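You operate a simulated robot arm through the tools that you are given. There is no shell and no other tool. Be economical: measure what you need, move in short steps, check, and stop when the job is done.

Carry out the task below with a simulated two-armed robot. There is one attempt and no reset: what you move stays moved.

Task
Pick up the glue jar labelled "GRADE 30" from the top of the window bench with one hand, pass it to the other hand and put it on the top of the left hood. Set down upright: glue jar.

The check looks at the end state, three seconds after you hand in, the way a careful person would. Anything else that was tipped, shoved, dropped, spilled or broken makes it a failure.

Robot
Two 6-joint arms with two-finger parallel grippers on one trunk, on a base that drives. Base frame: it is fixed to the floor where the robot stands at the start and does not move with it; the origin is under the middle of the robot, x ahead of it, y to its left, z up; the surface under the hand at the start is at about z = 800. Lengths are in mm, angles in degrees, forces in N, time in s.
The left shoulder is at the start at [80, 216, 1610], the right one opposite. With the tool pointing down near the work surface each hand reaches from about 100 to 640 mm from the robot's upright axis, wherever it stands, measured 20 degrees to its own side. Places, roughly: top of the left hood [-3200, -2900, 1200]. Payload 3.43 kg a hand.
The TCP of each hand is the grasp point between the finger pads, 30 mm short of the fingertips. In the tool frame z runs along the fingers and y along their closing line. The gripper opens to 94 mm. The fingers are 28 mm wide and 10 mm thick; the gripper's body (50 by 96 mm) begins 55 mm behind the TCP.
Orientation is told as [roll, pitch, yaw] about the base's x, y, z axes, in that order, counted from this pose: with the fingers straight down and closing along the base's y, the tool's x points along the base's -x, its y along +y and its z along -z.

Tools
- The arms move only by the tool jog_arm. It takes "left_moves", "right_moves" or both (then of equal length, played together; a hand with none holds still); each is a list of rows, each a list of 7 numbers: the shift along the tool's x, y, z in mm, then the turn, a rotation vector about the tool's x, y, z in degrees, then the gripper command, from -1 (fully open) to 1 (shut), values between in proportion. In form: [[x, y, z, rx, ry, rz, gripper], ...]. A call has 1 to 12 rows; each row is the pose to reach, as a shift and turn from the pose commanded when the call began, along the tool's axes at that moment. A row lasts 0.2 s, in which the tool goes at most 50 mm and 8.6 degrees; a call with a longer step from one row to the next is refused whole, and so is a gripper value outside its range. A pose out of reach is approached as far as the arm can. The call stops where the force on the tool passes 40 N (or 10 N more than at its start, if that is more) or the arm is blocked; 0.2 s more then pass. The fingers move at their own pace (about 72 mm/s each) and stop on an object; they squeeze with about 41 N. The grip force told is the motor's: it shows also when the fingers shut on nothing. Time passes only in rows, and 0.2 s behind the last, so rows that repeat a pose let the fingers close. It gives the time, the measured TCP pose, the force on the tool (base axes), the opening and the grip force at its end, in the units of the frame above (readings bear some noise), with the torque about the TCP (base axes, N m) and any sound that the robot's microphone picked up.
- Cameras (640 x 400 px; columns grow to the right, rows downward): "scene" is now at [93.6, 1.1, 1751.1]; the picture's right is [0.03, -1.00, 0.00], its down [-0.89, -0.03, -0.45] and it looks along [0.45, 0.01, -0.89] (base axes); focal length 289 px, centre (320, 200). "left" rides on the left gripper at [76, -14, -102] in its tool frame; the picture's right is [0.18, 0.98, 0.00], its down [-0.75, 0.14, -0.64] and it looks along [-0.63, 0.12, 0.77] (tool axes); focal length 243 px, centre (320, 200). "right" rides on the right gripper at [76, 14, -103] in its tool frame; the picture's right is [-0.18, 0.98, 0.00], its down [-0.75, -0.14, -0.64] and it looks along [-0.63, -0.12, 0.77] (tool axes); focal length 243 px, centre (320, 200). There is no depth. A picture from a camera that has moved, and an enlarged one, comes with that camera's place and axes in the base frame and with its lens.
- camera(camera): a new picture of that camera. It takes no simulated time.
- slide_trunk(by): slides the trunk up (or, below 0, down) by that many mm; the arms and the scene camera ride with it, the base frame stays. It gives what a move gives, with no picture.
- drive_base(legs): drives the robot by 1 to 6 legs, each [ahead, left, turn to the left] in mm, mm and degrees, along the robot's own axes; the way and the turn of a leg run together, so that a leg with both is an arc; at most 1500 mm and 180 degrees a leg. The arms and the cameras ride along, it lands a little off, and it stops where it bumps. It gives what a move gives.
- pan_tilt(pan, tilt): turns the head with the scene camera to pan (to the left, within 86 degrees either way) and tilt (down, from -29 to 69), counted from straight ahead of the robot. It gives what a move gives.
- zoom(camera, box): a new picture of the part [left, top, right, bottom] of that camera's present view, enlarged. It takes no simulated time.
- finish_job(): hands the job in; it is judged then, once.

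Go step by step. Nothing tells you exact positions but the pictures and the camera data: compare them with the known pose of the tool, close in by small moves and look again before you grip or let go. The budget is 120 turns and 92 pictures, counting those below and the enlarged ones. Unless the task says otherwise, let go and move clear before handing in, and close with one line.

The tools are called after "Emit:" as a command line: name --argument value ..., lists and objects as JSON in quotes. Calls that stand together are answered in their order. jog_arm: Moves the arms, as the interface text tells. Its arguments: {"type":"object","properties":{"left_moves":{"type":"array","items":{"type":"array","items":{"type":"number"}}},"right_moves":{"type":"array","items":{"type":"array","items":{"type":"number"}}}},"required":[]} The other tools are called the same way: slide_trunk (by) slides the trunk up or down; drive_base (legs) drives the base; pan_tilt (pan, tilt) turns the head that bears the scene camera; camera (camera) takes a picture; zoom (camera, box) takes an enlarged picture of a part of a camera's view; finish_job () hands the job in.

At the start:

```text
time_s: 0.0
left_eef_pos: [543.2, 269.5, 1075.7]
left_orientation: [0.0, 0.1, -0.1]
left_ft_force: [1.0, 0.0, 0.2]
left_torque: [0.03, -0.02, 0.01]
left_finger_gap: 93.8
left_gripper_force: 0.1
right_eef_pos: [501.2, -153.2, 1024.2]
right_orientation: [0.1, 0.0, 0.0]
right_ft_force: [0.4, -0.5, 0.0]
right_torque: [-0.01, 0.0, 0.03]
right_finger_gap: 94.0
right_gripper_force: 0.0
trunk travel left (down, up): [-840.0, 0.0]
robot x, y, heading: [-0.7, 0.4, 0.2]
head pan, tilt: [1.8, 62.9]
```

scene: 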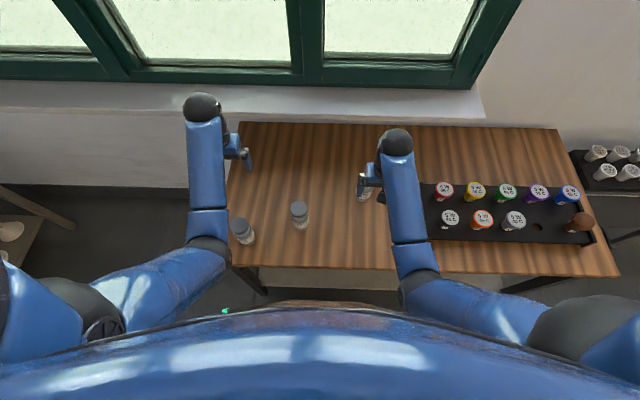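
right: 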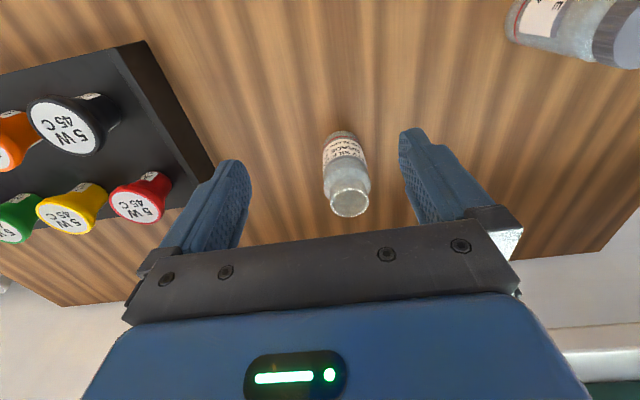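
left: 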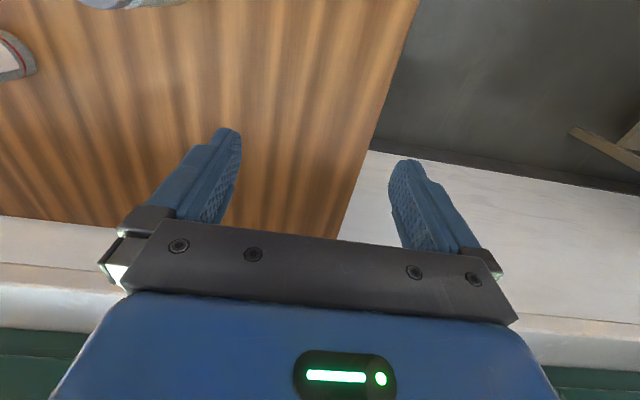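

I see a window bench with three or so glass jars and a rack of screwdrivers on the right. I will enlarge the views to read the labels.

Emit:
zoom --camera "scene" --box '[220, 170, 400, 270]'

Emit:
zoom --camera "right" --box '[290, 110, 400, 230]'

Emit:
zoom --camera "right" --box '[480, 0, 640, 100]'

```text
3.56 times, centred on (310, 220) of scene
camera zoom: at [93.6, 1.1, 1751.1], right [0.03, -1.0, 0.0], down [-0.89, -0.03, -0.45], along [0.45, 0.01, -0.89], focal length 1028 px, centre (356, 129)
```

zoom: 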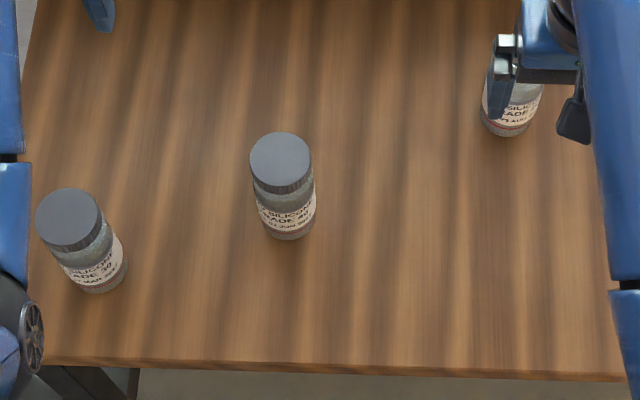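

```text
3.33 times, centred on (345, 170) of right
camera zoom: at [423.8, -139.7, 1127.5], right [0.18, 0.98, 0.0], down [0.75, -0.14, 0.64], along [0.63, -0.12, -0.77], focal length 809 px, centre (237, 300)
```

zoom: 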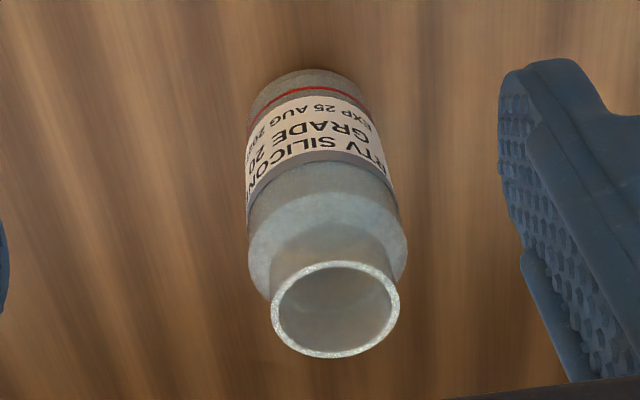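

```text
4.00 times, centred on (560, 50) of right
camera zoom: at [423.8, -139.7, 1127.5], right [0.18, 0.98, 0.0], down [0.75, -0.14, 0.64], along [0.63, -0.12, -0.77], focal length 970 px, centre (-640, 800)
```

zoom: 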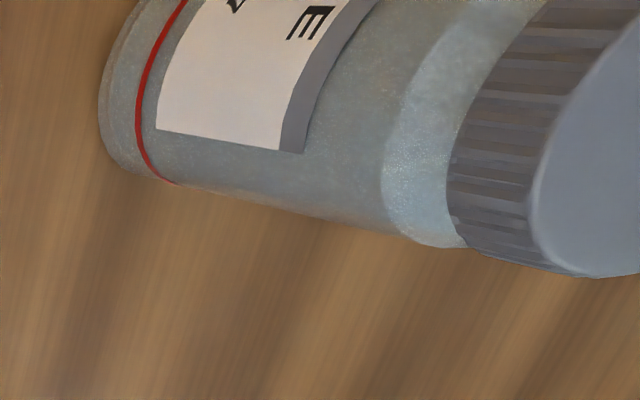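

The left jar seems to read GRADE 30, the middle one 40 and the open one 20; I put the left one at about [410, 257] and 130 tall. I'll check its label and look for other jars before moving.

Emit:
zoom --camera "scene" --box '[225, 210, 265, 260]'

Emit:
zoom --camera "scene" --box '[285, 195, 325, 235]'

```text
8.00 times, centred on (245, 235) of scene
camera zoom: at [93.6, 1.1, 1751.1], right [0.03, -1.0, 0.0], down [-0.89, -0.03, -0.45], along [0.45, 0.01, -0.89], focal length 2314 px, centre (920, -80)
```

zoom: 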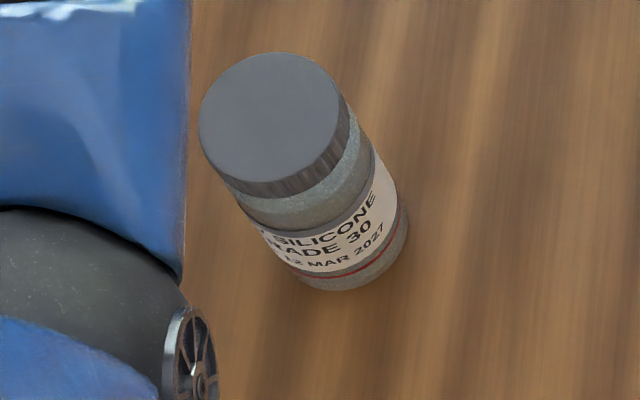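

```text
10.00 times, centred on (305, 215) of scene
camera zoom: at [93.6, 1.1, 1751.1], right [0.03, -1.0, 0.0], down [-0.89, -0.03, -0.45], along [0.45, 0.01, -0.89], focal length 2892 px, centre (470, 50)
```

zoom: 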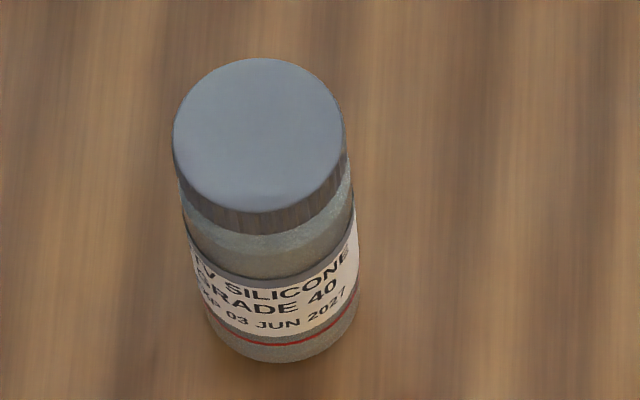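

Confirmed: the GRADE 30 jar stands at about [413, 253], top near z 937. I move the left hand over it at the present height and look.

Emit:
jog_arm --left_moves '[[40, -5, 0, 0, 0, 0, -1], [80, -10, 0, 0, 0, 0, -1], [115, -15, 0, 0, 0, 0, -1], [130, -16.5, 0, 0, 0, 0, -1], [130, -16.5, 0, 0, 0, 0, -1]]'

Emit:
camera --camera "left"

Emit:
camera --camera "scene"

```text
time_s: 1.2
left_eef_pos: [416.6, 253.2, 1043.3]
left_orientation: [0.0, -0.2, -0.1]
left_ft_force: [-0.4, 1.0, -1.0]
left_torque: [-0.01, -0.01, 0.0]
left_finger_gap: 94.1
left_gripper_force: 0.1
left hand out of reach, approached as far as the arm can: row 1, 2, 3, 4, 5
right_eef_pos: [501.4, -153.6, 1024.5]
right_orientation: [0.1, 0.0, 0.1]
right_ft_force: [0.0, -0.3, 0.3]
right_torque: [-0.01, 0.02, 0.0]
right_finger_gap: 94.0
right_gripper_force: 0.1
trunk travel left (down, up): [-840.0, 0.0]
robot x, y, heading: [2.8, -0.7, 0.0]
head pan, tilt: [1.8, 62.9]
```

```text
83 pictures are left
camera left: at [340.5, 236.9, 1146.5], right [-0.18, 0.98, 0.0], down [0.75, 0.14, 0.64], along [0.63, 0.12, -0.76], focal length 243 px, centre (320, 200)
```

left: 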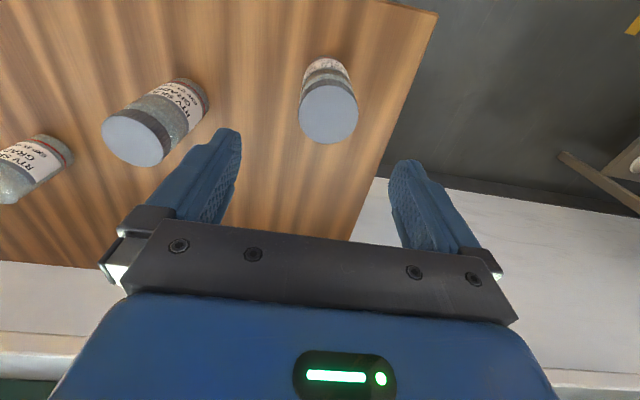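

```text
82 pictures are left
camera scene: at [94.1, 1.3, 1751.1], right [0.03, -1.0, 0.0], down [-0.89, -0.03, -0.45], along [0.45, 0.01, -0.89], focal length 289 px, centre (320, 200)
```

scene: 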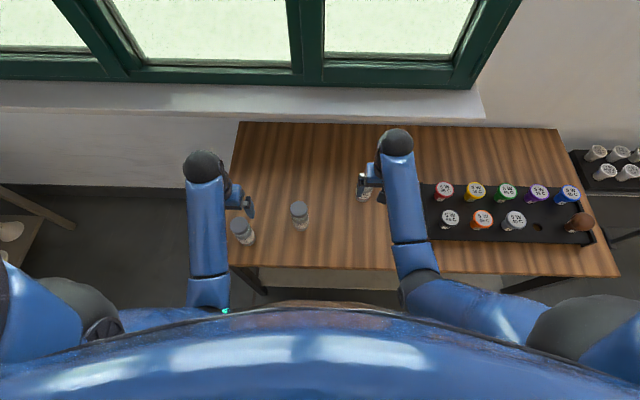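

The jar sits slightly to the left of the hand, at about [415, 257]. I correct and descend part-way to see how the commanded pose behaves.

Emit:
jog_arm --left_moves '[[0, 3, 30, 0, 0, 0, -1], [0, 4, 50, 0, 0, 0, -1], [0, 4, 50, 0, 0, 0, -1]]'

Emit:
camera --camera "left"

```text
time_s: 2.0
left_eef_pos: [416.7, 259.5, 992.9]
left_orientation: [0.0, 0.0, 0.0]
left_ft_force: [0.5, 0.8, 0.0]
left_torque: [0.01, 0.0, -0.01]
left_finger_gap: 93.9
left_gripper_force: 0.1
right_eef_pos: [502.1, -152.8, 1024.8]
right_orientation: [0.0, 0.0, 0.1]
right_ft_force: [-0.1, -0.7, 0.1]
right_torque: [-0.01, -0.02, 0.03]
right_finger_gap: 94.3
right_gripper_force: 0.0
trunk travel left (down, up): [-840.0, 0.0]
robot x, y, heading: [-2.4, -0.1, 0.1]
head pan, tilt: [1.8, 62.9]
```

```text
81 pictures are left
camera left: at [341.2, 243.9, 1095.6], right [-0.18, 0.98, 0.0], down [0.75, 0.14, 0.64], along [0.63, 0.12, -0.77], focal length 243 px, centre (320, 200)
```

left: 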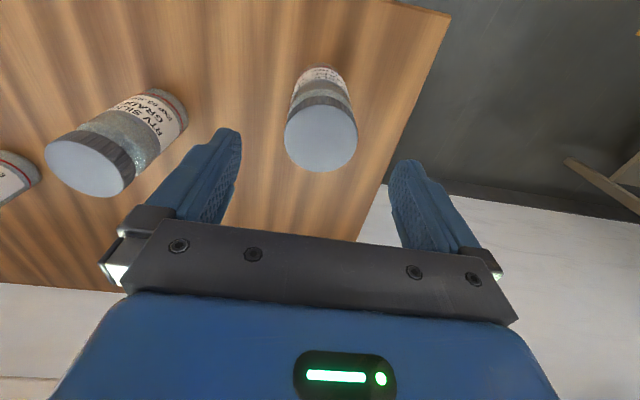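

The hand is centred on the jar ([416, 259], cap top z≈936). I descend so the pads straddle the cap.

Emit:
jog_arm --left_moves '[[0, 0, 30, 0, 0, 0, -1], [0, 0, 55, 0, 0, 0, -1], [0, 0, 75, 0, 0, 0, -1], [0, 0, 75, 0, 0, 0, -1]]'

Emit:
camera --camera "left"

Emit:
zoom --camera "scene" --box '[210, 170, 290, 270]'

```text
time_s: 3.0
left_eef_pos: [418.2, 256.2, 920.1]
left_orientation: [0.0, 0.0, 0.0]
left_ft_force: [-0.4, 0.3, -0.8]
left_torque: [-0.02, -0.04, 0.02]
left_finger_gap: 93.8
left_gripper_force: 0.0
right_eef_pos: [501.0, -152.9, 1024.4]
right_orientation: [0.0, 0.0, 0.0]
right_ft_force: [-0.6, -0.6, -0.2]
right_torque: [-0.01, -0.01, -0.01]
right_finger_gap: 94.1
right_gripper_force: 0.0
trunk travel left (down, up): [-840.0, 0.0]
robot x, y, heading: [0.5, -2.3, -0.2]
head pan, tilt: [1.8, 62.9]
```

```text
80 pictures are left
camera left: at [341.8, 240.8, 1023.2], right [-0.18, 0.98, 0.0], down [0.75, 0.14, 0.64], along [0.63, 0.12, -0.77], focal length 243 px, centre (320, 200)
```

left: 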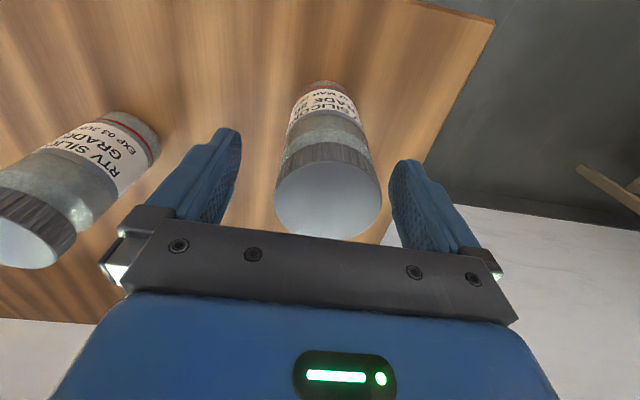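

```text
4.00 times, centred on (250, 220) of scene
camera zoom: at [93.6, 1.1, 1751.2], right [0.03, -1.0, 0.0], down [-0.89, -0.03, -0.45], along [0.45, 0.01, -0.89], focal length 1157 px, centre (600, 120)
```

zoom: 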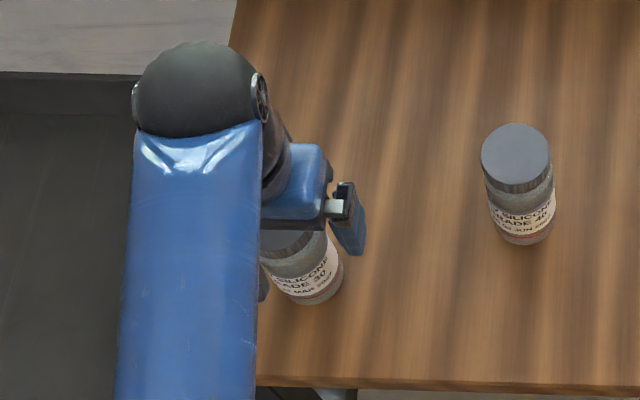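

The jar lies between the fingers, cap top likely at z 920–935. I go 12 mm lower and close.

Emit:
jog_arm --left_moves '[[-2, 1, 12, 0, 0, 0, -1], [-2, 1, 12, 0, 0, 0, 0.3], [-2, 1, 12, 0, 0, 0, 0.6], [-2, 1, 12, 0, 0, 0, 1], [-2, 1, 12, 0, 0, 0, 1], [-2, 1, 12, 0, 0, 0, 1]]'

Emit:
camera --camera "left"

```text
time_s: 4.4
left_eef_pos: [420.7, 258.1, 907.3]
left_orientation: [0.0, -0.1, 0.0]
left_ft_force: [1.9, 0.2, 1.7]
left_torque: [-0.05, -0.11, 0.02]
left_finger_gap: 54.8
left_gripper_force: 41.1
right_eef_pos: [502.4, -153.4, 1024.7]
right_orientation: [0.0, 0.0, 0.0]
right_ft_force: [0.1, 0.3, -0.4]
right_torque: [0.0, 0.04, -0.03]
right_finger_gap: 94.1
right_gripper_force: 0.1
trunk travel left (down, up): [-840.0, 0.0]
robot x, y, heading: [-0.0, -2.0, -0.0]
head pan, tilt: [1.8, 62.9]
```

```text
78 pictures are left
camera left: at [344.5, 242.0, 1010.6], right [-0.18, 0.98, 0.0], down [0.75, 0.14, 0.64], along [0.63, 0.12, -0.77], focal length 243 px, centre (320, 200)
```

left: 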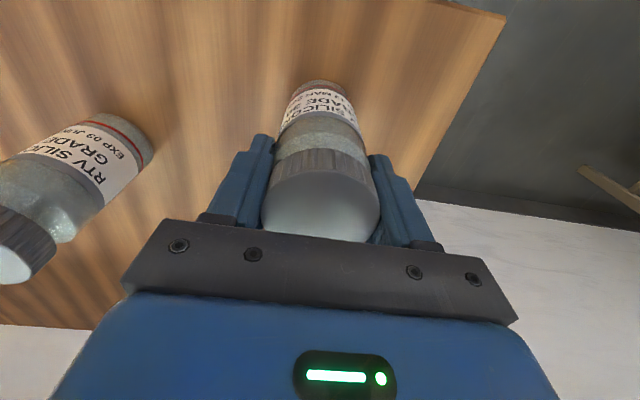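

Gripped (54.8 mm gap), TCP about 15 mm below the cap top. I lift it straight up.

Emit:
jog_arm --left_moves '[[0, 0, -15, 0, 0, 0, 1], [0, 0, -45, 0, 0, 0, 1], [0, 0, -80, 0, 0, 0, 1], [-20, 0, -115, 0, 0, 0, 1], [-50, 0, -140, 0, 0, 0, 1], [-50, 0, -140, 0, 0, 0, 1]]'

Emit:
camera --camera "left"

Emit:
pan_tilt --pan -80 --tilt 25

Emit:
camera --camera "scene"

Emit:
pan_tilt --pan 80 --tilt 25

Emit:
camera --camera "scene"

```text
time_s: 5.8
left_eef_pos: [467.8, 259.2, 1046.5]
left_orientation: [0.1, 0.0, 0.1]
left_ft_force: [0.3, -0.4, -3.0]
left_torque: [-0.01, 0.03, -0.03]
left_finger_gap: 54.9
left_gripper_force: 41.0
right_eef_pos: [501.5, -153.5, 1025.2]
right_orientation: [0.0, 0.0, 0.0]
right_ft_force: [0.7, 0.9, 0.2]
right_torque: [-0.03, 0.01, -0.02]
right_finger_gap: 93.9
right_gripper_force: 0.0
trunk travel left (down, up): [-840.0, 0.0]
robot x, y, heading: [2.3, 1.7, -0.2]
head pan, tilt: [1.8, 62.9]
```

```text
77 pictures are left
camera left: at [394.5, 244.2, 1149.1], right [-0.18, 0.98, 0.0], down [0.75, 0.14, 0.64], along [0.63, 0.12, -0.77], focal length 243 px, centre (320, 200)
```

left: 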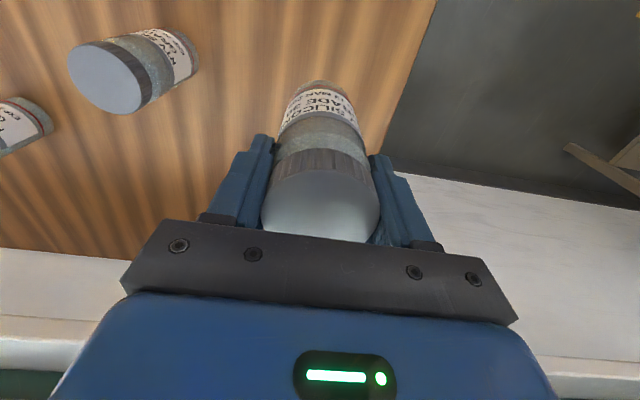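

```text
time_s: 7.3
left_eef_pos: [468.7, 258.7, 1046.0]
left_orientation: [-0.1, 0.0, 0.0]
left_ft_force: [0.5, 0.7, -2.2]
left_torque: [0.02, 0.0, 0.01]
left_finger_gap: 55.0
left_gripper_force: 40.7
right_eef_pos: [502.0, -152.7, 1025.1]
right_orientation: [0.0, 0.1, -0.1]
right_ft_force: [-0.2, -0.5, -0.2]
right_torque: [0.01, 0.03, -0.01]
right_finger_gap: 94.0
right_gripper_force: 0.2
trunk travel left (down, up): [-840.0, 0.0]
robot x, y, heading: [0.3, -1.7, -0.3]
head pan, tilt: [-80.0, 25.0]
```

```text
76 pictures are left
camera scene: at [46.8, -91.4, 1804.5], right [-0.98, -0.17, 0.0], down [-0.07, 0.42, -0.91], along [0.16, -0.89, -0.42], focal length 289 px, centre (320, 200)
```

scene: 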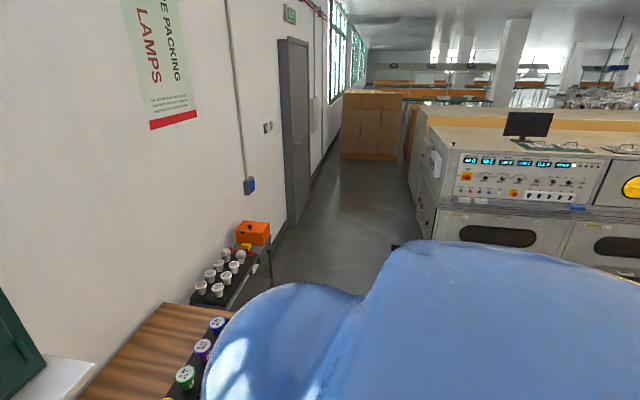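

```text
time_s: 9.8
left_eef_pos: [469.3, 259.2, 1045.1]
left_orientation: [0.0, -0.1, 0.0]
left_ft_force: [0.5, 0.5, -2.3]
left_torque: [0.03, -0.03, -0.02]
left_finger_gap: 54.7
left_gripper_force: 40.5
right_eef_pos: [501.0, -152.7, 1024.0]
right_orientation: [0.0, 0.0, -0.1]
right_ft_force: [0.4, -0.7, 1.1]
right_torque: [-0.01, -0.01, 0.0]
right_finger_gap: 94.0
right_gripper_force: 0.1
trunk travel left (down, up): [-840.0, 0.0]
robot x, y, heading: [-0.1, 2.2, -0.1]
head pan, tilt: [80.0, 25.0]
```

```text
75 pictures are left
camera scene: at [47.0, 90.1, 1804.5], right [0.98, -0.17, 0.0], down [-0.07, -0.42, -0.91], along [0.16, 0.89, -0.42], focal length 289 px, centre (320, 200)
```

scene: 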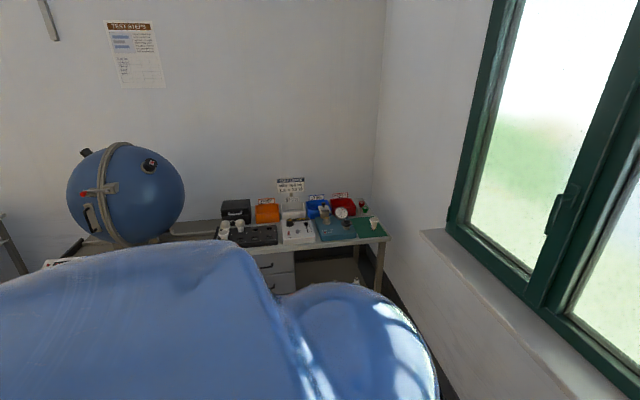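

The jar is held well. The hood line is behind me to the right; I back away from the bench and turn right to see the way.

Emit:
drive_base --legs '[[-400, 0, 0]]'

Emit:
pan_tilt --pan -86 --tilt 15

Emit:
drive_base --legs '[[0, 0, -60]]'

Emit:
camera --camera "scene"

Emit:
pan_tilt --pan -20 --tilt 15

Emit:
camera --camera "scene"

```text
time_s: 12.3
left_eef_pos: [78.1, 257.6, 1044.1]
left_orientation: [-0.1, 0.3, -0.5]
left_ft_force: [0.7, 0.4, -3.3]
left_torque: [0.0, 0.02, 0.01]
left_finger_gap: 54.4
left_gripper_force: 40.7
right_eef_pos: [105.2, -156.2, 1023.3]
right_orientation: [0.0, 0.2, -0.6]
right_ft_force: [0.2, -0.5, 0.0]
right_torque: [0.02, 0.01, 0.01]
right_finger_gap: 94.0
right_gripper_force: 0.0
trunk travel left (down, up): [-840.0, 0.0]
robot x, y, heading: [-399.6, 3.0, -0.7]
head pan, tilt: [80.0, 25.0]
```

```text
time_s: 14.8
left_eef_pos: [75.2, 257.7, 1045.4]
left_orientation: [0.0, 0.0, -0.4]
left_ft_force: [-0.7, -0.6, -3.2]
left_torque: [0.0, 0.0, 0.01]
left_finger_gap: 54.7
left_gripper_force: 40.8
right_eef_pos: [102.7, -155.6, 1024.7]
right_orientation: [-0.1, 0.0, -0.4]
right_ft_force: [0.4, 0.0, -0.4]
right_torque: [0.02, 0.01, 0.0]
right_finger_gap: 93.8
right_gripper_force: 0.0
trunk travel left (down, up): [-840.0, 0.0]
robot x, y, heading: [-397.5, 3.7, -0.6]
head pan, tilt: [-85.9, 15.0]
```

```text
time_s: 17.9
left_eef_pos: [59.0, -282.5, 1045.9]
left_orientation: [0.0, 0.0, -60.9]
left_ft_force: [-0.8, -1.1, -2.5]
left_torque: [-0.03, -0.02, -0.01]
left_finger_gap: 55.0
left_gripper_force: 41.1
right_eef_pos: [-286.6, -512.3, 1024.1]
right_orientation: [0.0, 0.0, -60.9]
right_ft_force: [0.0, 0.3, 0.3]
right_torque: [-0.01, 0.02, 0.0]
right_finger_gap: 94.0
right_gripper_force: 0.1
trunk travel left (down, up): [-840.0, 0.0]
robot x, y, heading: [-395.5, 3.7, -61.0]
head pan, tilt: [-85.9, 15.0]
```

```text
74 pictures are left
camera scene: at [-459.2, -76.7, 1820.8], right [-0.55, 0.84, 0.0], down [0.22, 0.14, -0.97], along [-0.81, -0.53, -0.26], focal length 289 px, centre (320, 200)
```

scene: 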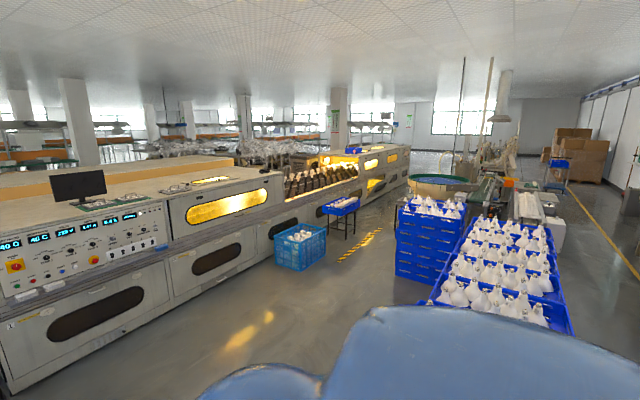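

```text
time_s: 19.2
left_eef_pos: [58.2, -282.3, 1044.8]
left_orientation: [-0.1, 0.1, -60.9]
left_ft_force: [0.1, -0.1, -3.1]
left_torque: [-0.02, -0.05, -0.02]
left_finger_gap: 54.8
left_gripper_force: 40.9
right_eef_pos: [-287.2, -510.8, 1024.8]
right_orientation: [0.0, 0.0, -60.9]
right_ft_force: [0.4, 0.6, 0.0]
right_torque: [0.0, -0.04, 0.03]
right_finger_gap: 94.1
right_gripper_force: 0.1
trunk travel left (down, up): [-840.0, 0.0]
robot x, y, heading: [-395.6, 1.1, -61.0]
head pan, tilt: [-20.0, 15.0]
```

```text
73 pictures are left
camera scene: at [-366.7, -118.1, 1820.7], right [-0.99, -0.16, 0.0], down [-0.04, 0.26, -0.97], along [0.15, -0.95, -0.26], focal length 289 px, centre (320, 200)
```

scene: 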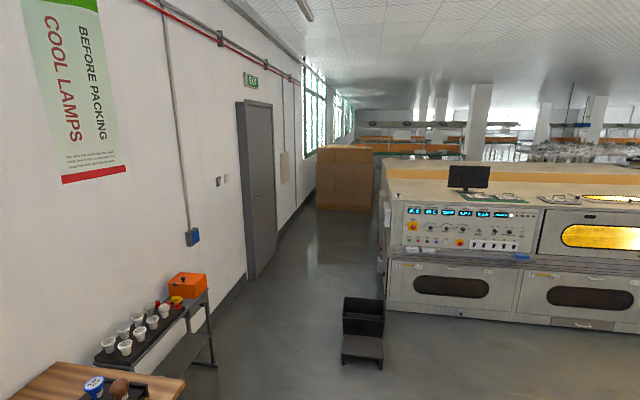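

The line with the control panel and yellow-windowed hoods stands with its front at y≈-2700. The left hood should be the first windowed one; I look closer.

Emit:
pan_tilt --pan -75 --tilt 20

Emit:
camera --camera "scene"

Emit:
zoom --camera "scene" --box '[180, 100, 480, 290]'

```text
time_s: 20.5
left_eef_pos: [57.7, -283.6, 1044.4]
left_orientation: [0.0, 0.0, -60.9]
left_ft_force: [0.4, 0.0, -2.7]
left_torque: [-0.02, -0.03, 0.0]
left_finger_gap: 54.4
left_gripper_force: 41.2
right_eef_pos: [-287.3, -511.3, 1024.1]
right_orientation: [0.1, 0.1, -60.9]
right_ft_force: [-0.4, 0.4, -0.3]
right_torque: [-0.01, -0.02, -0.01]
right_finger_gap: 94.1
right_gripper_force: 0.1
trunk travel left (down, up): [-840.0, 0.0]
robot x, y, heading: [-394.4, 0.6, -60.8]
head pan, tilt: [-75.0, 20.0]
```

```text
72 pictures are left
camera scene: at [-448.4, -90.8, 1812.6], right [-0.7, 0.72, 0.0], down [0.25, 0.24, -0.94], along [-0.67, -0.65, -0.34], focal length 289 px, centre (320, 200)
```

scene: 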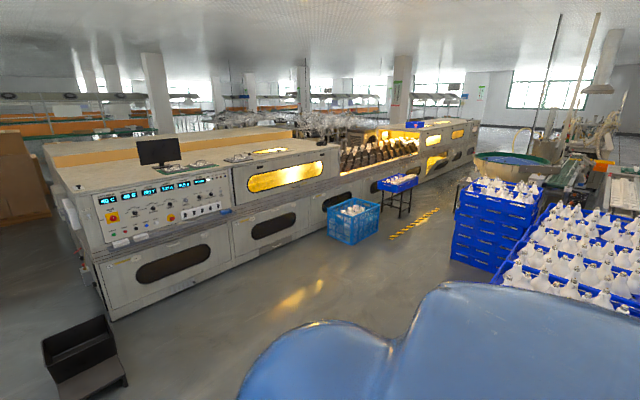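

```text
2.11 times, centred on (330, 195) of scene
camera zoom: at [-448.4, -90.8, 1812.6], right [-0.7, 0.72, 0.0], down [0.25, 0.24, -0.94], along [-0.67, -0.65, -0.34], focal length 609 px, centre (299, 210)
```

zoom: 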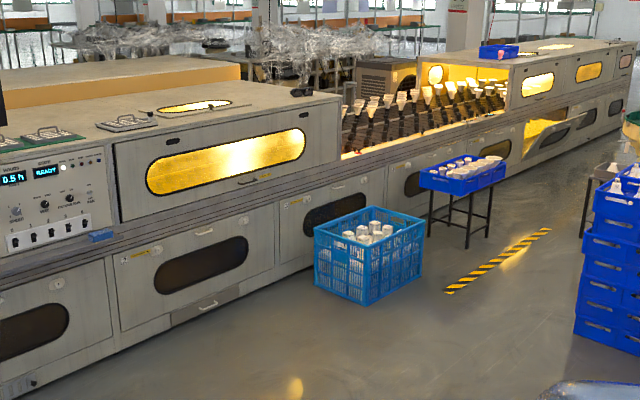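

The left hood is the first windowed one; its floor front is near y -2750 and a blue crate stands before its right end, so I'll approach left of the crate. First the hand-over here in free space: I turn the right hand to point to the robot's left, tilted 10° down.

Emit:
jog_arm --right_moves '[[0, 0, 0, -4.42, 4.42, 5.27, -1], [0, 0, 0, -8.84, 8.84, 10.54, -1], [0, 0, 0, -13.26, 13.26, 15.81, -1], [0, 0, 0, -17.68, 17.68, 21.08, -1], [0, 0, 0, -22.1, 22.1, 26.35, -1], [0, 0, 0, -26.52, 26.52, 31.62, -1], [0, 0, 0, -30.94, 30.94, 36.89, -1], [0, 0, 0, -30.94, 30.94, 36.89, -1]]'

Emit:
jog_arm --right_moves '[[0, 0, 0, -4.42, 4.42, 5.27, -1], [0, 0, 0, -8.84, 8.84, 10.54, -1], [0, 0, 0, -13.26, 13.26, 15.81, -1], [0, 0, 0, -17.68, 17.68, 21.08, -1], [0, 0, 0, -22.1, 22.1, 26.35, -1], [0, 0, 0, -26.52, 26.52, 31.62, -1], [0, 0, 0, -30.94, 30.94, 36.89, -1], [0, 0, 0, -30.94, 30.94, 36.89, -1]]'

Emit:
pan_tilt --pan 0 --tilt 60

Emit:
camera --camera "scene"

Emit:
camera --camera "right"

```text
time_s: 22.3
left_eef_pos: [59.0, -282.7, 1044.2]
left_orientation: [-0.1, 0.0, -60.9]
left_ft_force: [0.3, -0.3, -3.3]
left_torque: [-0.01, -0.03, 0.0]
left_finger_gap: 54.8
left_gripper_force: 41.2
right_eef_pos: [-284.8, -512.0, 1022.1]
right_orientation: [22.0, 37.9, -92.1]
right_ft_force: [-0.5, 0.7, 0.0]
right_torque: [0.01, 0.01, 0.02]
right_finger_gap: 94.0
right_gripper_force: 0.1
right hand out of reach, approached as far as the arm can: row 4, 5, 6
trunk travel left (down, up): [-840.0, 0.0]
robot x, y, heading: [-398.2, 3.0, -60.7]
head pan, tilt: [-75.0, 20.0]
```

```text
time_s: 24.1
left_eef_pos: [57.0, -282.4, 1045.2]
left_orientation: [0.0, 0.0, -60.9]
left_ft_force: [-0.2, -0.1, -1.9]
left_torque: [0.01, 0.01, 0.01]
left_finger_gap: 54.7
left_gripper_force: 41.2
right_eef_pos: [-287.2, -510.8, 1025.4]
right_orientation: [-0.7, 80.1, -151.8]
right_ft_force: [0.4, -0.3, 0.6]
right_torque: [0.03, -0.01, 0.0]
right_finger_gap: 93.9
right_gripper_force: 0.0
trunk travel left (down, up): [-840.0, 0.0]
robot x, y, heading: [-398.1, 1.9, -61.1]
head pan, tilt: [-75.0, 20.0]
```

```text
time_s: 25.6
left_eef_pos: [57.5, -283.7, 1045.4]
left_orientation: [0.0, 0.0, -60.9]
left_ft_force: [-1.0, -0.5, -2.6]
left_torque: [0.01, 0.03, -0.02]
left_finger_gap: 54.6
left_gripper_force: 40.6
right_eef_pos: [-286.9, -511.1, 1024.5]
right_orientation: [-0.3, 79.9, -151.2]
right_ft_force: [0.2, 0.6, -1.1]
right_torque: [0.01, 0.01, 0.03]
right_finger_gap: 94.1
right_gripper_force: 0.1
trunk travel left (down, up): [-840.0, 0.0]
robot x, y, heading: [-398.1, 2.5, -60.8]
head pan, tilt: [0.0, 60.0]
```

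```text
70 pictures are left
camera scene: at [-349.2, -84.2, 1754.5], right [-0.87, -0.49, 0.0], down [-0.42, 0.76, -0.5], along [0.24, -0.44, -0.87], focal length 289 px, centre (320, 200)
```

scene: 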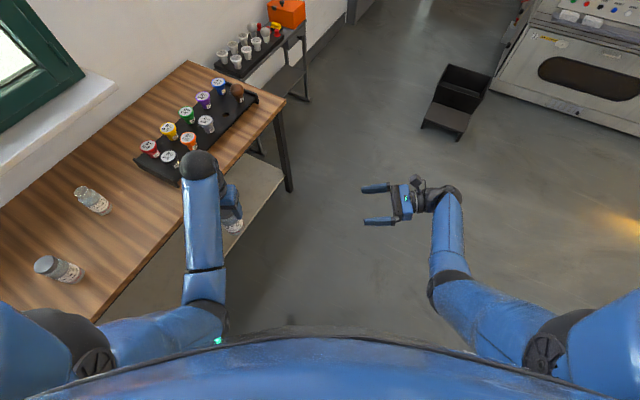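

```text
69 pictures are left
camera right: at [-357.8, -566.7, 1117.1], right [0.45, -0.87, -0.18], down [-0.74, -0.25, -0.63], along [0.51, 0.42, -0.75], focal length 243 px, centre (320, 200)
```

right: 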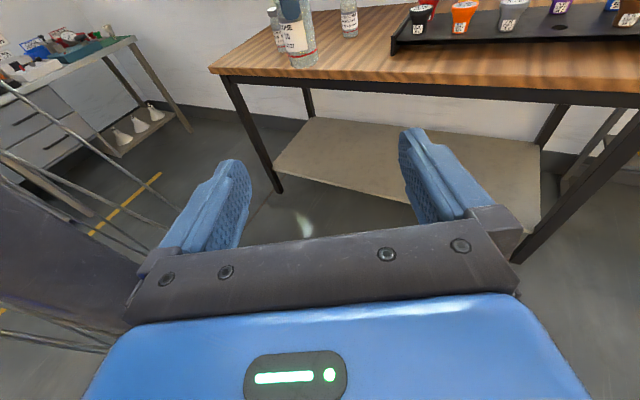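

The right hand now points to the robot's left with its camera above. I align it in x and height with the jar's lower body, and bring the left hand towards the middle.

Emit:
jog_arm --left_moves '[[0, -40, 0, 0, 0, 0, 1], [0, -80, 0, 0, 0, 0, 1], [0, -120, 0, 0, 0, 0, 1], [0, -150, 0, 0, 0, 0, 1], [0, -159, 0, 0, 0, 0, 1], [0, -159, 0, 0, 0, 0, 1]]' --right_moves '[[-6, -8, 1, 0, 0, 0, -1], [-14, -16, 2, 0, 0, 0, -1], [-22, -24, 4, 0, 0, 0, -1], [-28.6, -31, 5, 0, 0, 0, -1], [-28.6, -31, 5, 0, 0, 0, -1], [-28.6, -31, 5, 0, 0, 0, -1]]'

Emit:
camera --camera "right"

Emit:
camera --camera "scene"

```text
time_s: 27.0
left_eef_pos: [-79.0, -360.0, 1042.7]
left_orientation: [0.0, 0.0, -60.8]
left_ft_force: [-0.4, 0.1, -2.1]
left_torque: [-0.01, -0.01, -0.01]
left_finger_gap: 54.6
left_gripper_force: 41.4
right_eef_pos: [-303.1, -483.8, 997.1]
right_orientation: [-0.2, 80.0, -151.2]
right_ft_force: [1.0, 0.7, 1.1]
right_torque: [-0.02, -0.01, 0.01]
right_finger_gap: 94.0
right_gripper_force: 0.1
trunk travel left (down, up): [-840.0, 0.0]
robot x, y, heading: [-395.4, 1.1, -60.9]
head pan, tilt: [0.0, 60.0]
```

```text
68 pictures are left
camera right: at [-373.6, -539.0, 1088.7], right [0.45, -0.87, -0.18], down [-0.74, -0.25, -0.63], along [0.51, 0.42, -0.75], focal length 243 px, centre (320, 200)
```

right: 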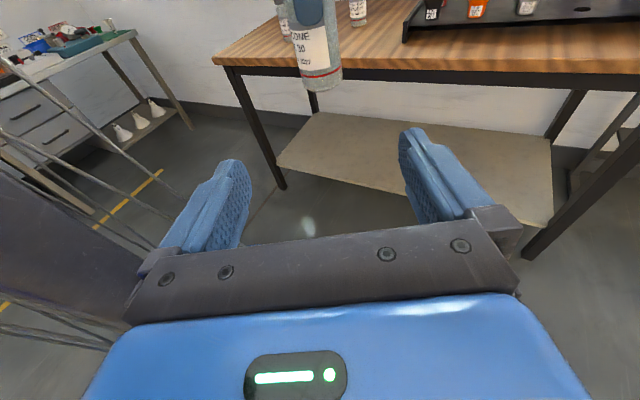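

```text
67 pictures are left
camera scene: at [-348.9, -84.0, 1754.4], right [-0.87, -0.49, 0.0], down [-0.42, 0.76, -0.5], along [0.24, -0.44, -0.87], focal length 289 px, centre (320, 200)
```

scene: 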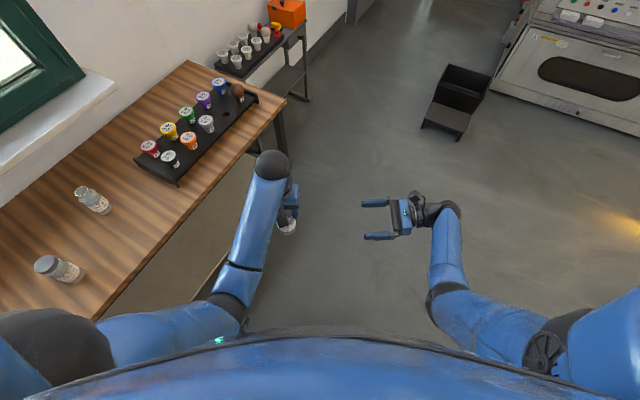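

Aligned within a millimetre laterally; the jar bottom is near z 943, so the right TCP at ~995 grips it about 52 mm up, below the left fingertips. I close the distance.

Emit:
jog_arm --left_moves '[[0, -30, 0, 0, 0, 0, 1], [0, -60, 0, 0, 0, 0, 1], [0, -80, 0, 0, 0, 0, 1], [0, -80, 0, 0, 0, 0, 1]]' --right_moves '[[5, 0, 35, 0, 0, 0, -1], [11, 0, 70, 0, 0, 0, -1], [14, 0, 98.5, 0, 0, 0, -1], [14, 0, 98.5, 0, 0, 0, -1]]'

Emit:
camera --camera "right"

Emit:
camera --camera "left"

```text
time_s: 28.0
left_eef_pos: [-152.1, -398.3, 1047.9]
left_orientation: [0.1, -0.1, -60.9]
left_ft_force: [-0.3, -0.4, -3.1]
left_torque: [-0.01, -0.04, -0.03]
left_finger_gap: 54.5
left_gripper_force: 40.9
right_eef_pos: [-216.2, -434.3, 988.5]
right_orientation: [-0.4, 79.9, -151.3]
right_ft_force: [0.2, -0.2, 0.5]
right_torque: [0.04, 0.01, 0.06]
right_finger_gap: 94.1
right_gripper_force: 0.1
trunk travel left (down, up): [-840.0, 0.0]
robot x, y, heading: [-396.0, 3.0, -60.9]
head pan, tilt: [0.0, 60.0]
```

```text
66 pictures are left
camera right: at [-286.1, -489.7, 1082.4], right [0.45, -0.87, -0.18], down [-0.74, -0.25, -0.63], along [0.51, 0.42, -0.75], focal length 243 px, centre (320, 200)
```

right: 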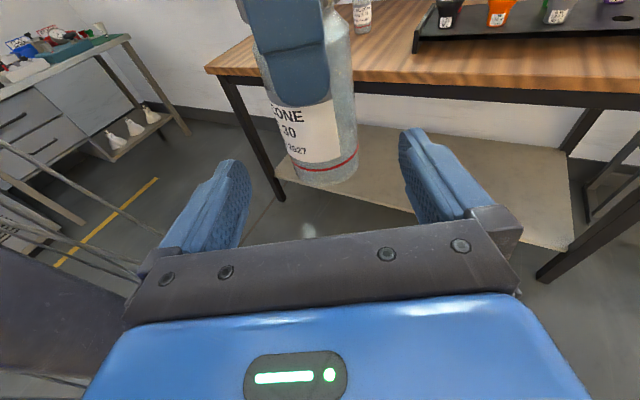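

```text
65 pictures are left
camera left: at [-201.5, -340.0, 1151.1], right [0.77, 0.64, 0.0], down [0.49, -0.59, 0.64], along [0.41, -0.49, -0.77], focal length 243 px, centre (320, 200)
```

left: 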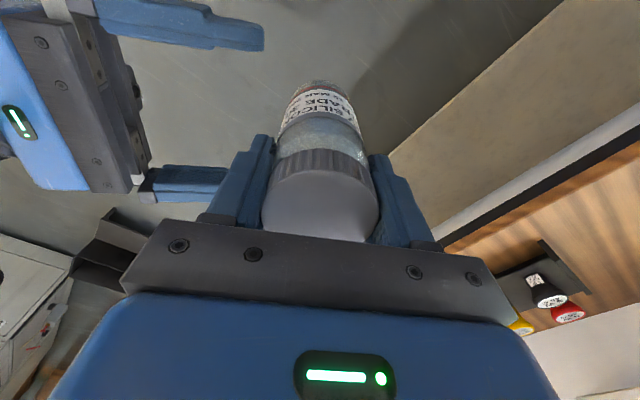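

Still aligned; 73 mm remain. I advance with 6 mm rise, fingers open.

Emit:
jog_arm --right_moves '[[9, 0, 25, 0, 0, 0, -1], [14, 0, 50, 0, 0, 0, -1], [18.7, 0, 71, 0, 0, 0, -1], [18.7, 0, 71, 0, 0, 0, -1]]'

Emit:
camera --camera "right"

Emit:
camera --camera "left"

Emit:
zoom --camera "scene" --box '[250, 140, 450, 265]'

```text
time_s: 29.0
left_eef_pos: [-152.9, -397.9, 1047.4]
left_orientation: [0.0, 0.0, -60.9]
left_ft_force: [0.0, -0.9, -2.8]
left_torque: [0.01, 0.01, 0.0]
left_finger_gap: 55.0
left_gripper_force: 40.7
right_eef_pos: [-150.6, -399.1, 995.2]
right_orientation: [-0.4, 80.0, -151.3]
right_ft_force: [0.1, 1.0, -0.3]
right_torque: [0.03, 0.02, -0.01]
right_finger_gap: 93.8
right_gripper_force: 0.1
trunk travel left (down, up): [-840.0, 0.0]
robot x, y, heading: [-392.7, 3.1, -61.1]
head pan, tilt: [0.0, 60.0]
```

```text
64 pictures are left
camera right: at [-221.7, -454.1, 1088.0], right [0.45, -0.87, -0.18], down [-0.74, -0.25, -0.63], along [0.51, 0.42, -0.75], focal length 243 px, centre (320, 200)
```

right: 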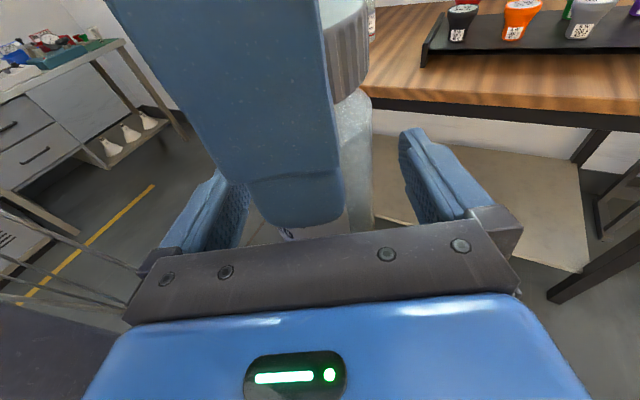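

```text
63 pictures are left
camera left: at [-201.5, -339.8, 1151.1], right [0.77, 0.64, 0.0], down [0.49, -0.59, 0.64], along [0.41, -0.49, -0.77], focal length 243 px, centre (320, 200)
```

left: 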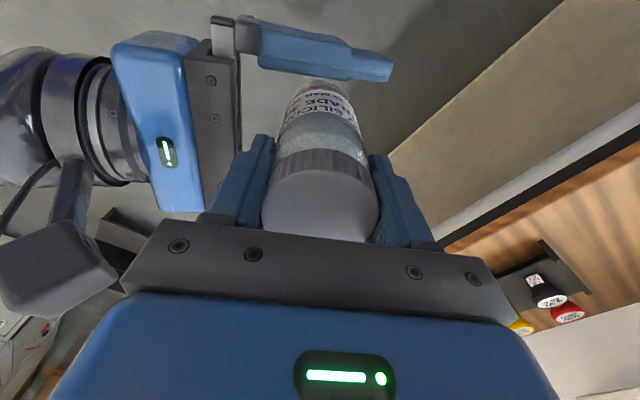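

```text
3.20 times, centred on (350, 202) of scene
camera zoom: at [-349.7, -84.5, 1754.4], right [-0.87, -0.49, 0.0], down [-0.42, 0.76, -0.5], along [0.24, -0.44, -0.87], focal length 925 px, centre (224, 192)
```

zoom: 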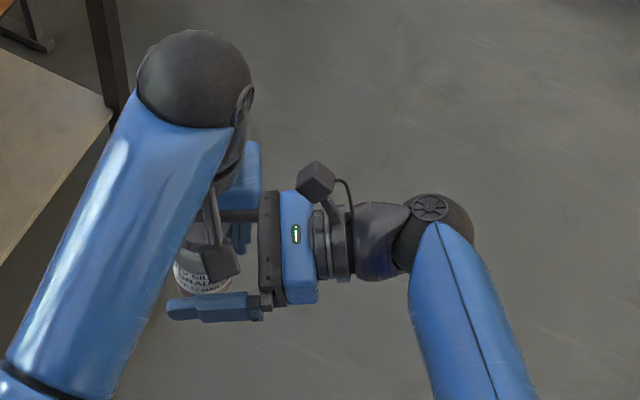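

The right fingers straddle the jar body below the left fingertips. I close the right hand.

Emit:
jog_arm --right_moves '[[0, 0, 0, 0, 0, 0, 0], [0, 0, 0, 0, 0, 0, 0.4], [0, 0, 0, 0, 0, 0, 1], [0, 0, 0, 0, 0, 0, 1], [0, 0, 0, 0, 0, 0, 1]]'

Emit:
camera --camera "left"

```text
time_s: 30.2
left_eef_pos: [-153.0, -398.2, 1046.7]
left_orientation: [0.0, -0.1, -60.9]
left_ft_force: [1.0, -6.4, -6.3]
left_torque: [-0.07, -0.29, 0.01]
left_finger_gap: 54.6
left_gripper_force: 40.6
right_eef_pos: [-150.7, -399.1, 995.8]
right_orientation: [-0.3, 80.0, -151.1]
right_ft_force: [-0.2, 6.2, 3.6]
right_torque: [-0.21, 0.33, 0.01]
right_finger_gap: 59.4
right_gripper_force: 41.3
trunk travel left (down, up): [-840.0, 0.0]
robot x, y, heading: [-395.0, 3.5, -60.7]
head pan, tilt: [0.0, 60.0]
```

```text
61 pictures are left
camera left: at [-201.2, -339.8, 1151.1], right [0.77, 0.64, 0.0], down [0.49, -0.59, 0.64], along [0.41, -0.49, -0.77], focal length 243 px, centre (320, 200)
```

left: 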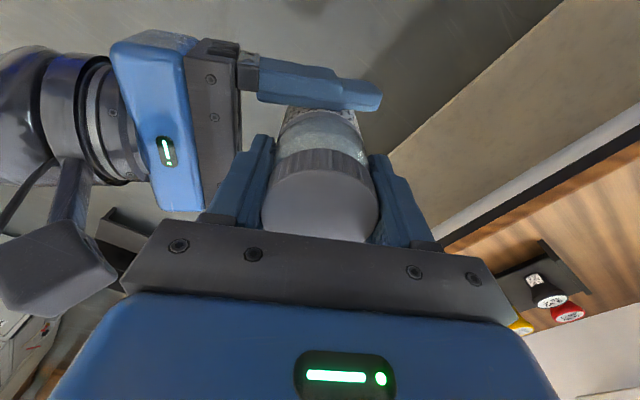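

Both hands hold it (59.4 mm on the body). I open the left only partly (so its finger won't touch the right palm) and lift it straight off.

Emit:
jog_arm --left_moves '[[0, 0, 0, 0, 0, 0, -0.42], [0, 0, 0, 0, 0, 0, -0.42], [0, 0, -10, 0, 0, 0, -0.42], [0, 0, -25, 0, 0, 0, -0.42], [0, 0, -45, 0, 0, 0, -0.42], [0, 0, -70, 0, 0, 0, -0.42], [0, 20, -90, 0, 0, 0, -0.42]]'

Emit:
camera --camera "right"

Emit:
camera --camera "left"

```text
time_s: 31.8
left_eef_pos: [-137.5, -416.4, 1073.4]
left_orientation: [-0.1, -0.1, -60.9]
left_ft_force: [0.0, 0.3, -0.5]
left_torque: [-0.02, -0.01, 0.01]
left_finger_gap: 66.5
left_gripper_force: 0.1
left hand out of reach, approached as far as the arm can: row 4, 5, 6, 7
right_eef_pos: [-150.0, -398.4, 995.5]
right_orientation: [-0.6, 80.0, -151.4]
right_ft_force: [-0.3, 0.4, -0.2]
right_torque: [-0.04, -0.02, -0.01]
right_finger_gap: 59.9
right_gripper_force: 41.2
trunk travel left (down, up): [-840.0, 0.0]
robot x, y, heading: [-396.6, 1.0, -60.9]
head pan, tilt: [0.0, 60.0]
```

```text
60 pictures are left
camera right: at [-221.3, -453.7, 1087.8], right [0.45, -0.87, -0.18], down [-0.74, -0.25, -0.63], along [0.51, 0.42, -0.75], focal length 243 px, centre (320, 200)
```

right: 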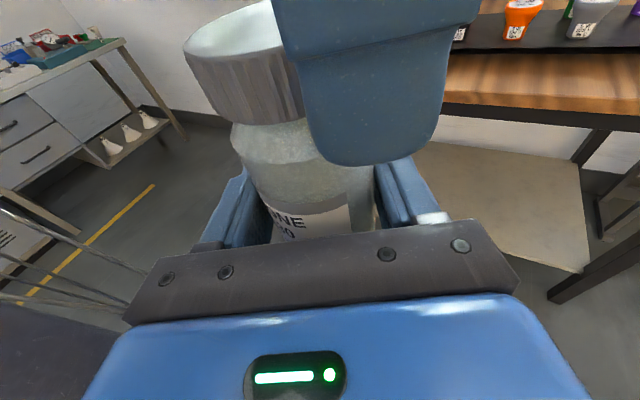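

```text
59 pictures are left
camera left: at [-186.2, -357.3, 1176.9], right [0.77, 0.64, 0.0], down [0.49, -0.59, 0.64], along [0.41, -0.5, -0.77], focal length 243 px, centre (320, 200)
```

left: 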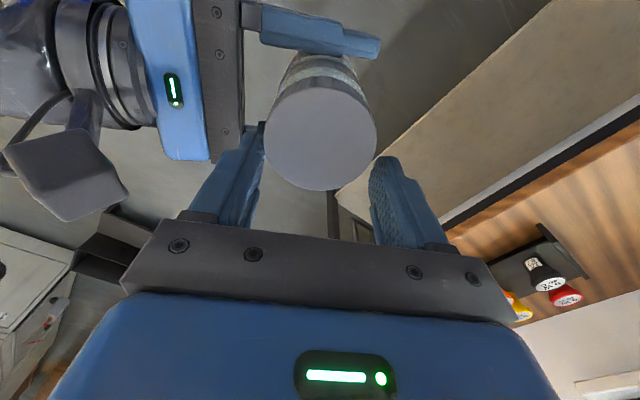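

The jar is upright in the right hand, matching the predicted view. The left arm is at its height limit, so I open it (its tips are now above the right palm) and draw it away forward.

Emit:
jog_arm --left_moves '[[0, 0, 0, 0, 0, 0, -0.8], [0, 0, 0, 0, 0, 0, -0.8]]'

Emit:
camera --camera "left"

```text
time_s: 32.4
left_eef_pos: [-137.1, -417.4, 1073.1]
left_orientation: [0.0, -0.1, -60.9]
left_ft_force: [-1.0, 1.2, 0.0]
left_torque: [0.03, -0.04, 0.02]
left_finger_gap: 84.4
left_gripper_force: 0.0
right_eef_pos: [-150.6, -398.1, 995.5]
right_orientation: [-0.4, 80.0, -151.3]
right_ft_force: [-0.1, 0.2, -0.2]
right_torque: [-0.01, 0.0, 0.0]
right_finger_gap: 59.3
right_gripper_force: 40.9
trunk travel left (down, up): [-840.0, 0.0]
robot x, y, heading: [-393.3, 1.8, -60.9]
head pan, tilt: [0.0, 60.0]
```

```text
58 pictures are left
camera left: at [-186.6, -357.2, 1176.7], right [0.77, 0.64, 0.0], down [0.49, -0.59, 0.64], along [0.41, -0.49, -0.77], focal length 243 px, centre (320, 200)
```

left: 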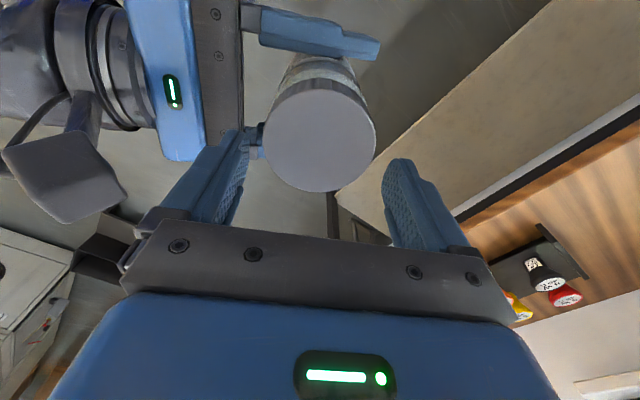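

Emit:
jog_arm --left_moves '[[-20, 0, 0, 0, 0, 0, -0.8], [-50, 0, 0, 0, 0, 0, -0.8], [-80, 0, 0, 0, 0, 0, -0.8], [-100, 30, 0, 0, 0, 0, -0.8], [-100, 75, 0, 0, 0, 0, -0.8], [-100, 120, 0, 0, 0, 0, -0.8], [-100, 160, 0, 0, 0, 0, -0.8], [-100, 200, 0, 0, 0, 0, -0.8]]'

Emit:
camera --camera "right"

Emit:
camera --camera "scene"

```text
time_s: 34.2
left_eef_pos: [83.8, -404.7, 1069.9]
left_orientation: [0.0, 0.0, -61.0]
left_ft_force: [0.4, -0.6, 0.2]
left_torque: [-0.03, 0.03, -0.03]
left_finger_gap: 84.4
left_gripper_force: 0.1
right_eef_pos: [-149.2, -397.1, 994.8]
right_orientation: [-0.3, 79.8, -151.2]
right_ft_force: [0.2, 0.6, 0.9]
right_torque: [0.04, -0.01, -0.04]
right_finger_gap: 59.8
right_gripper_force: 41.3
trunk travel left (down, up): [-840.0, 0.0]
robot x, y, heading: [-398.3, 4.7, -60.8]
head pan, tilt: [0.0, 60.0]
```

```text
57 pictures are left
camera right: at [-220.8, -453.5, 1088.1], right [0.45, -0.87, -0.18], down [-0.74, -0.25, -0.63], along [0.51, 0.42, -0.76], focal length 243 px, centre (320, 200)
```

right: 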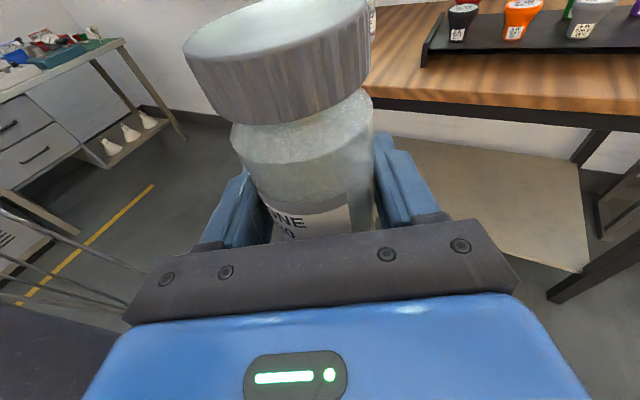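

```text
56 pictures are left
camera scene: at [-347.9, -83.4, 1754.5], right [-0.87, -0.49, 0.0], down [-0.42, 0.76, -0.5], along [0.24, -0.44, -0.87], focal length 289 px, centre (320, 200)
```

scene: 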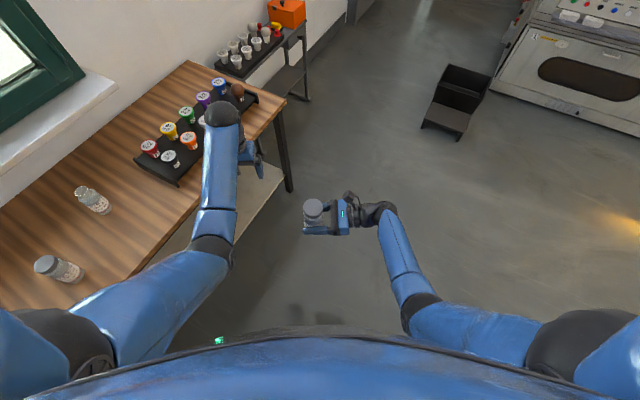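

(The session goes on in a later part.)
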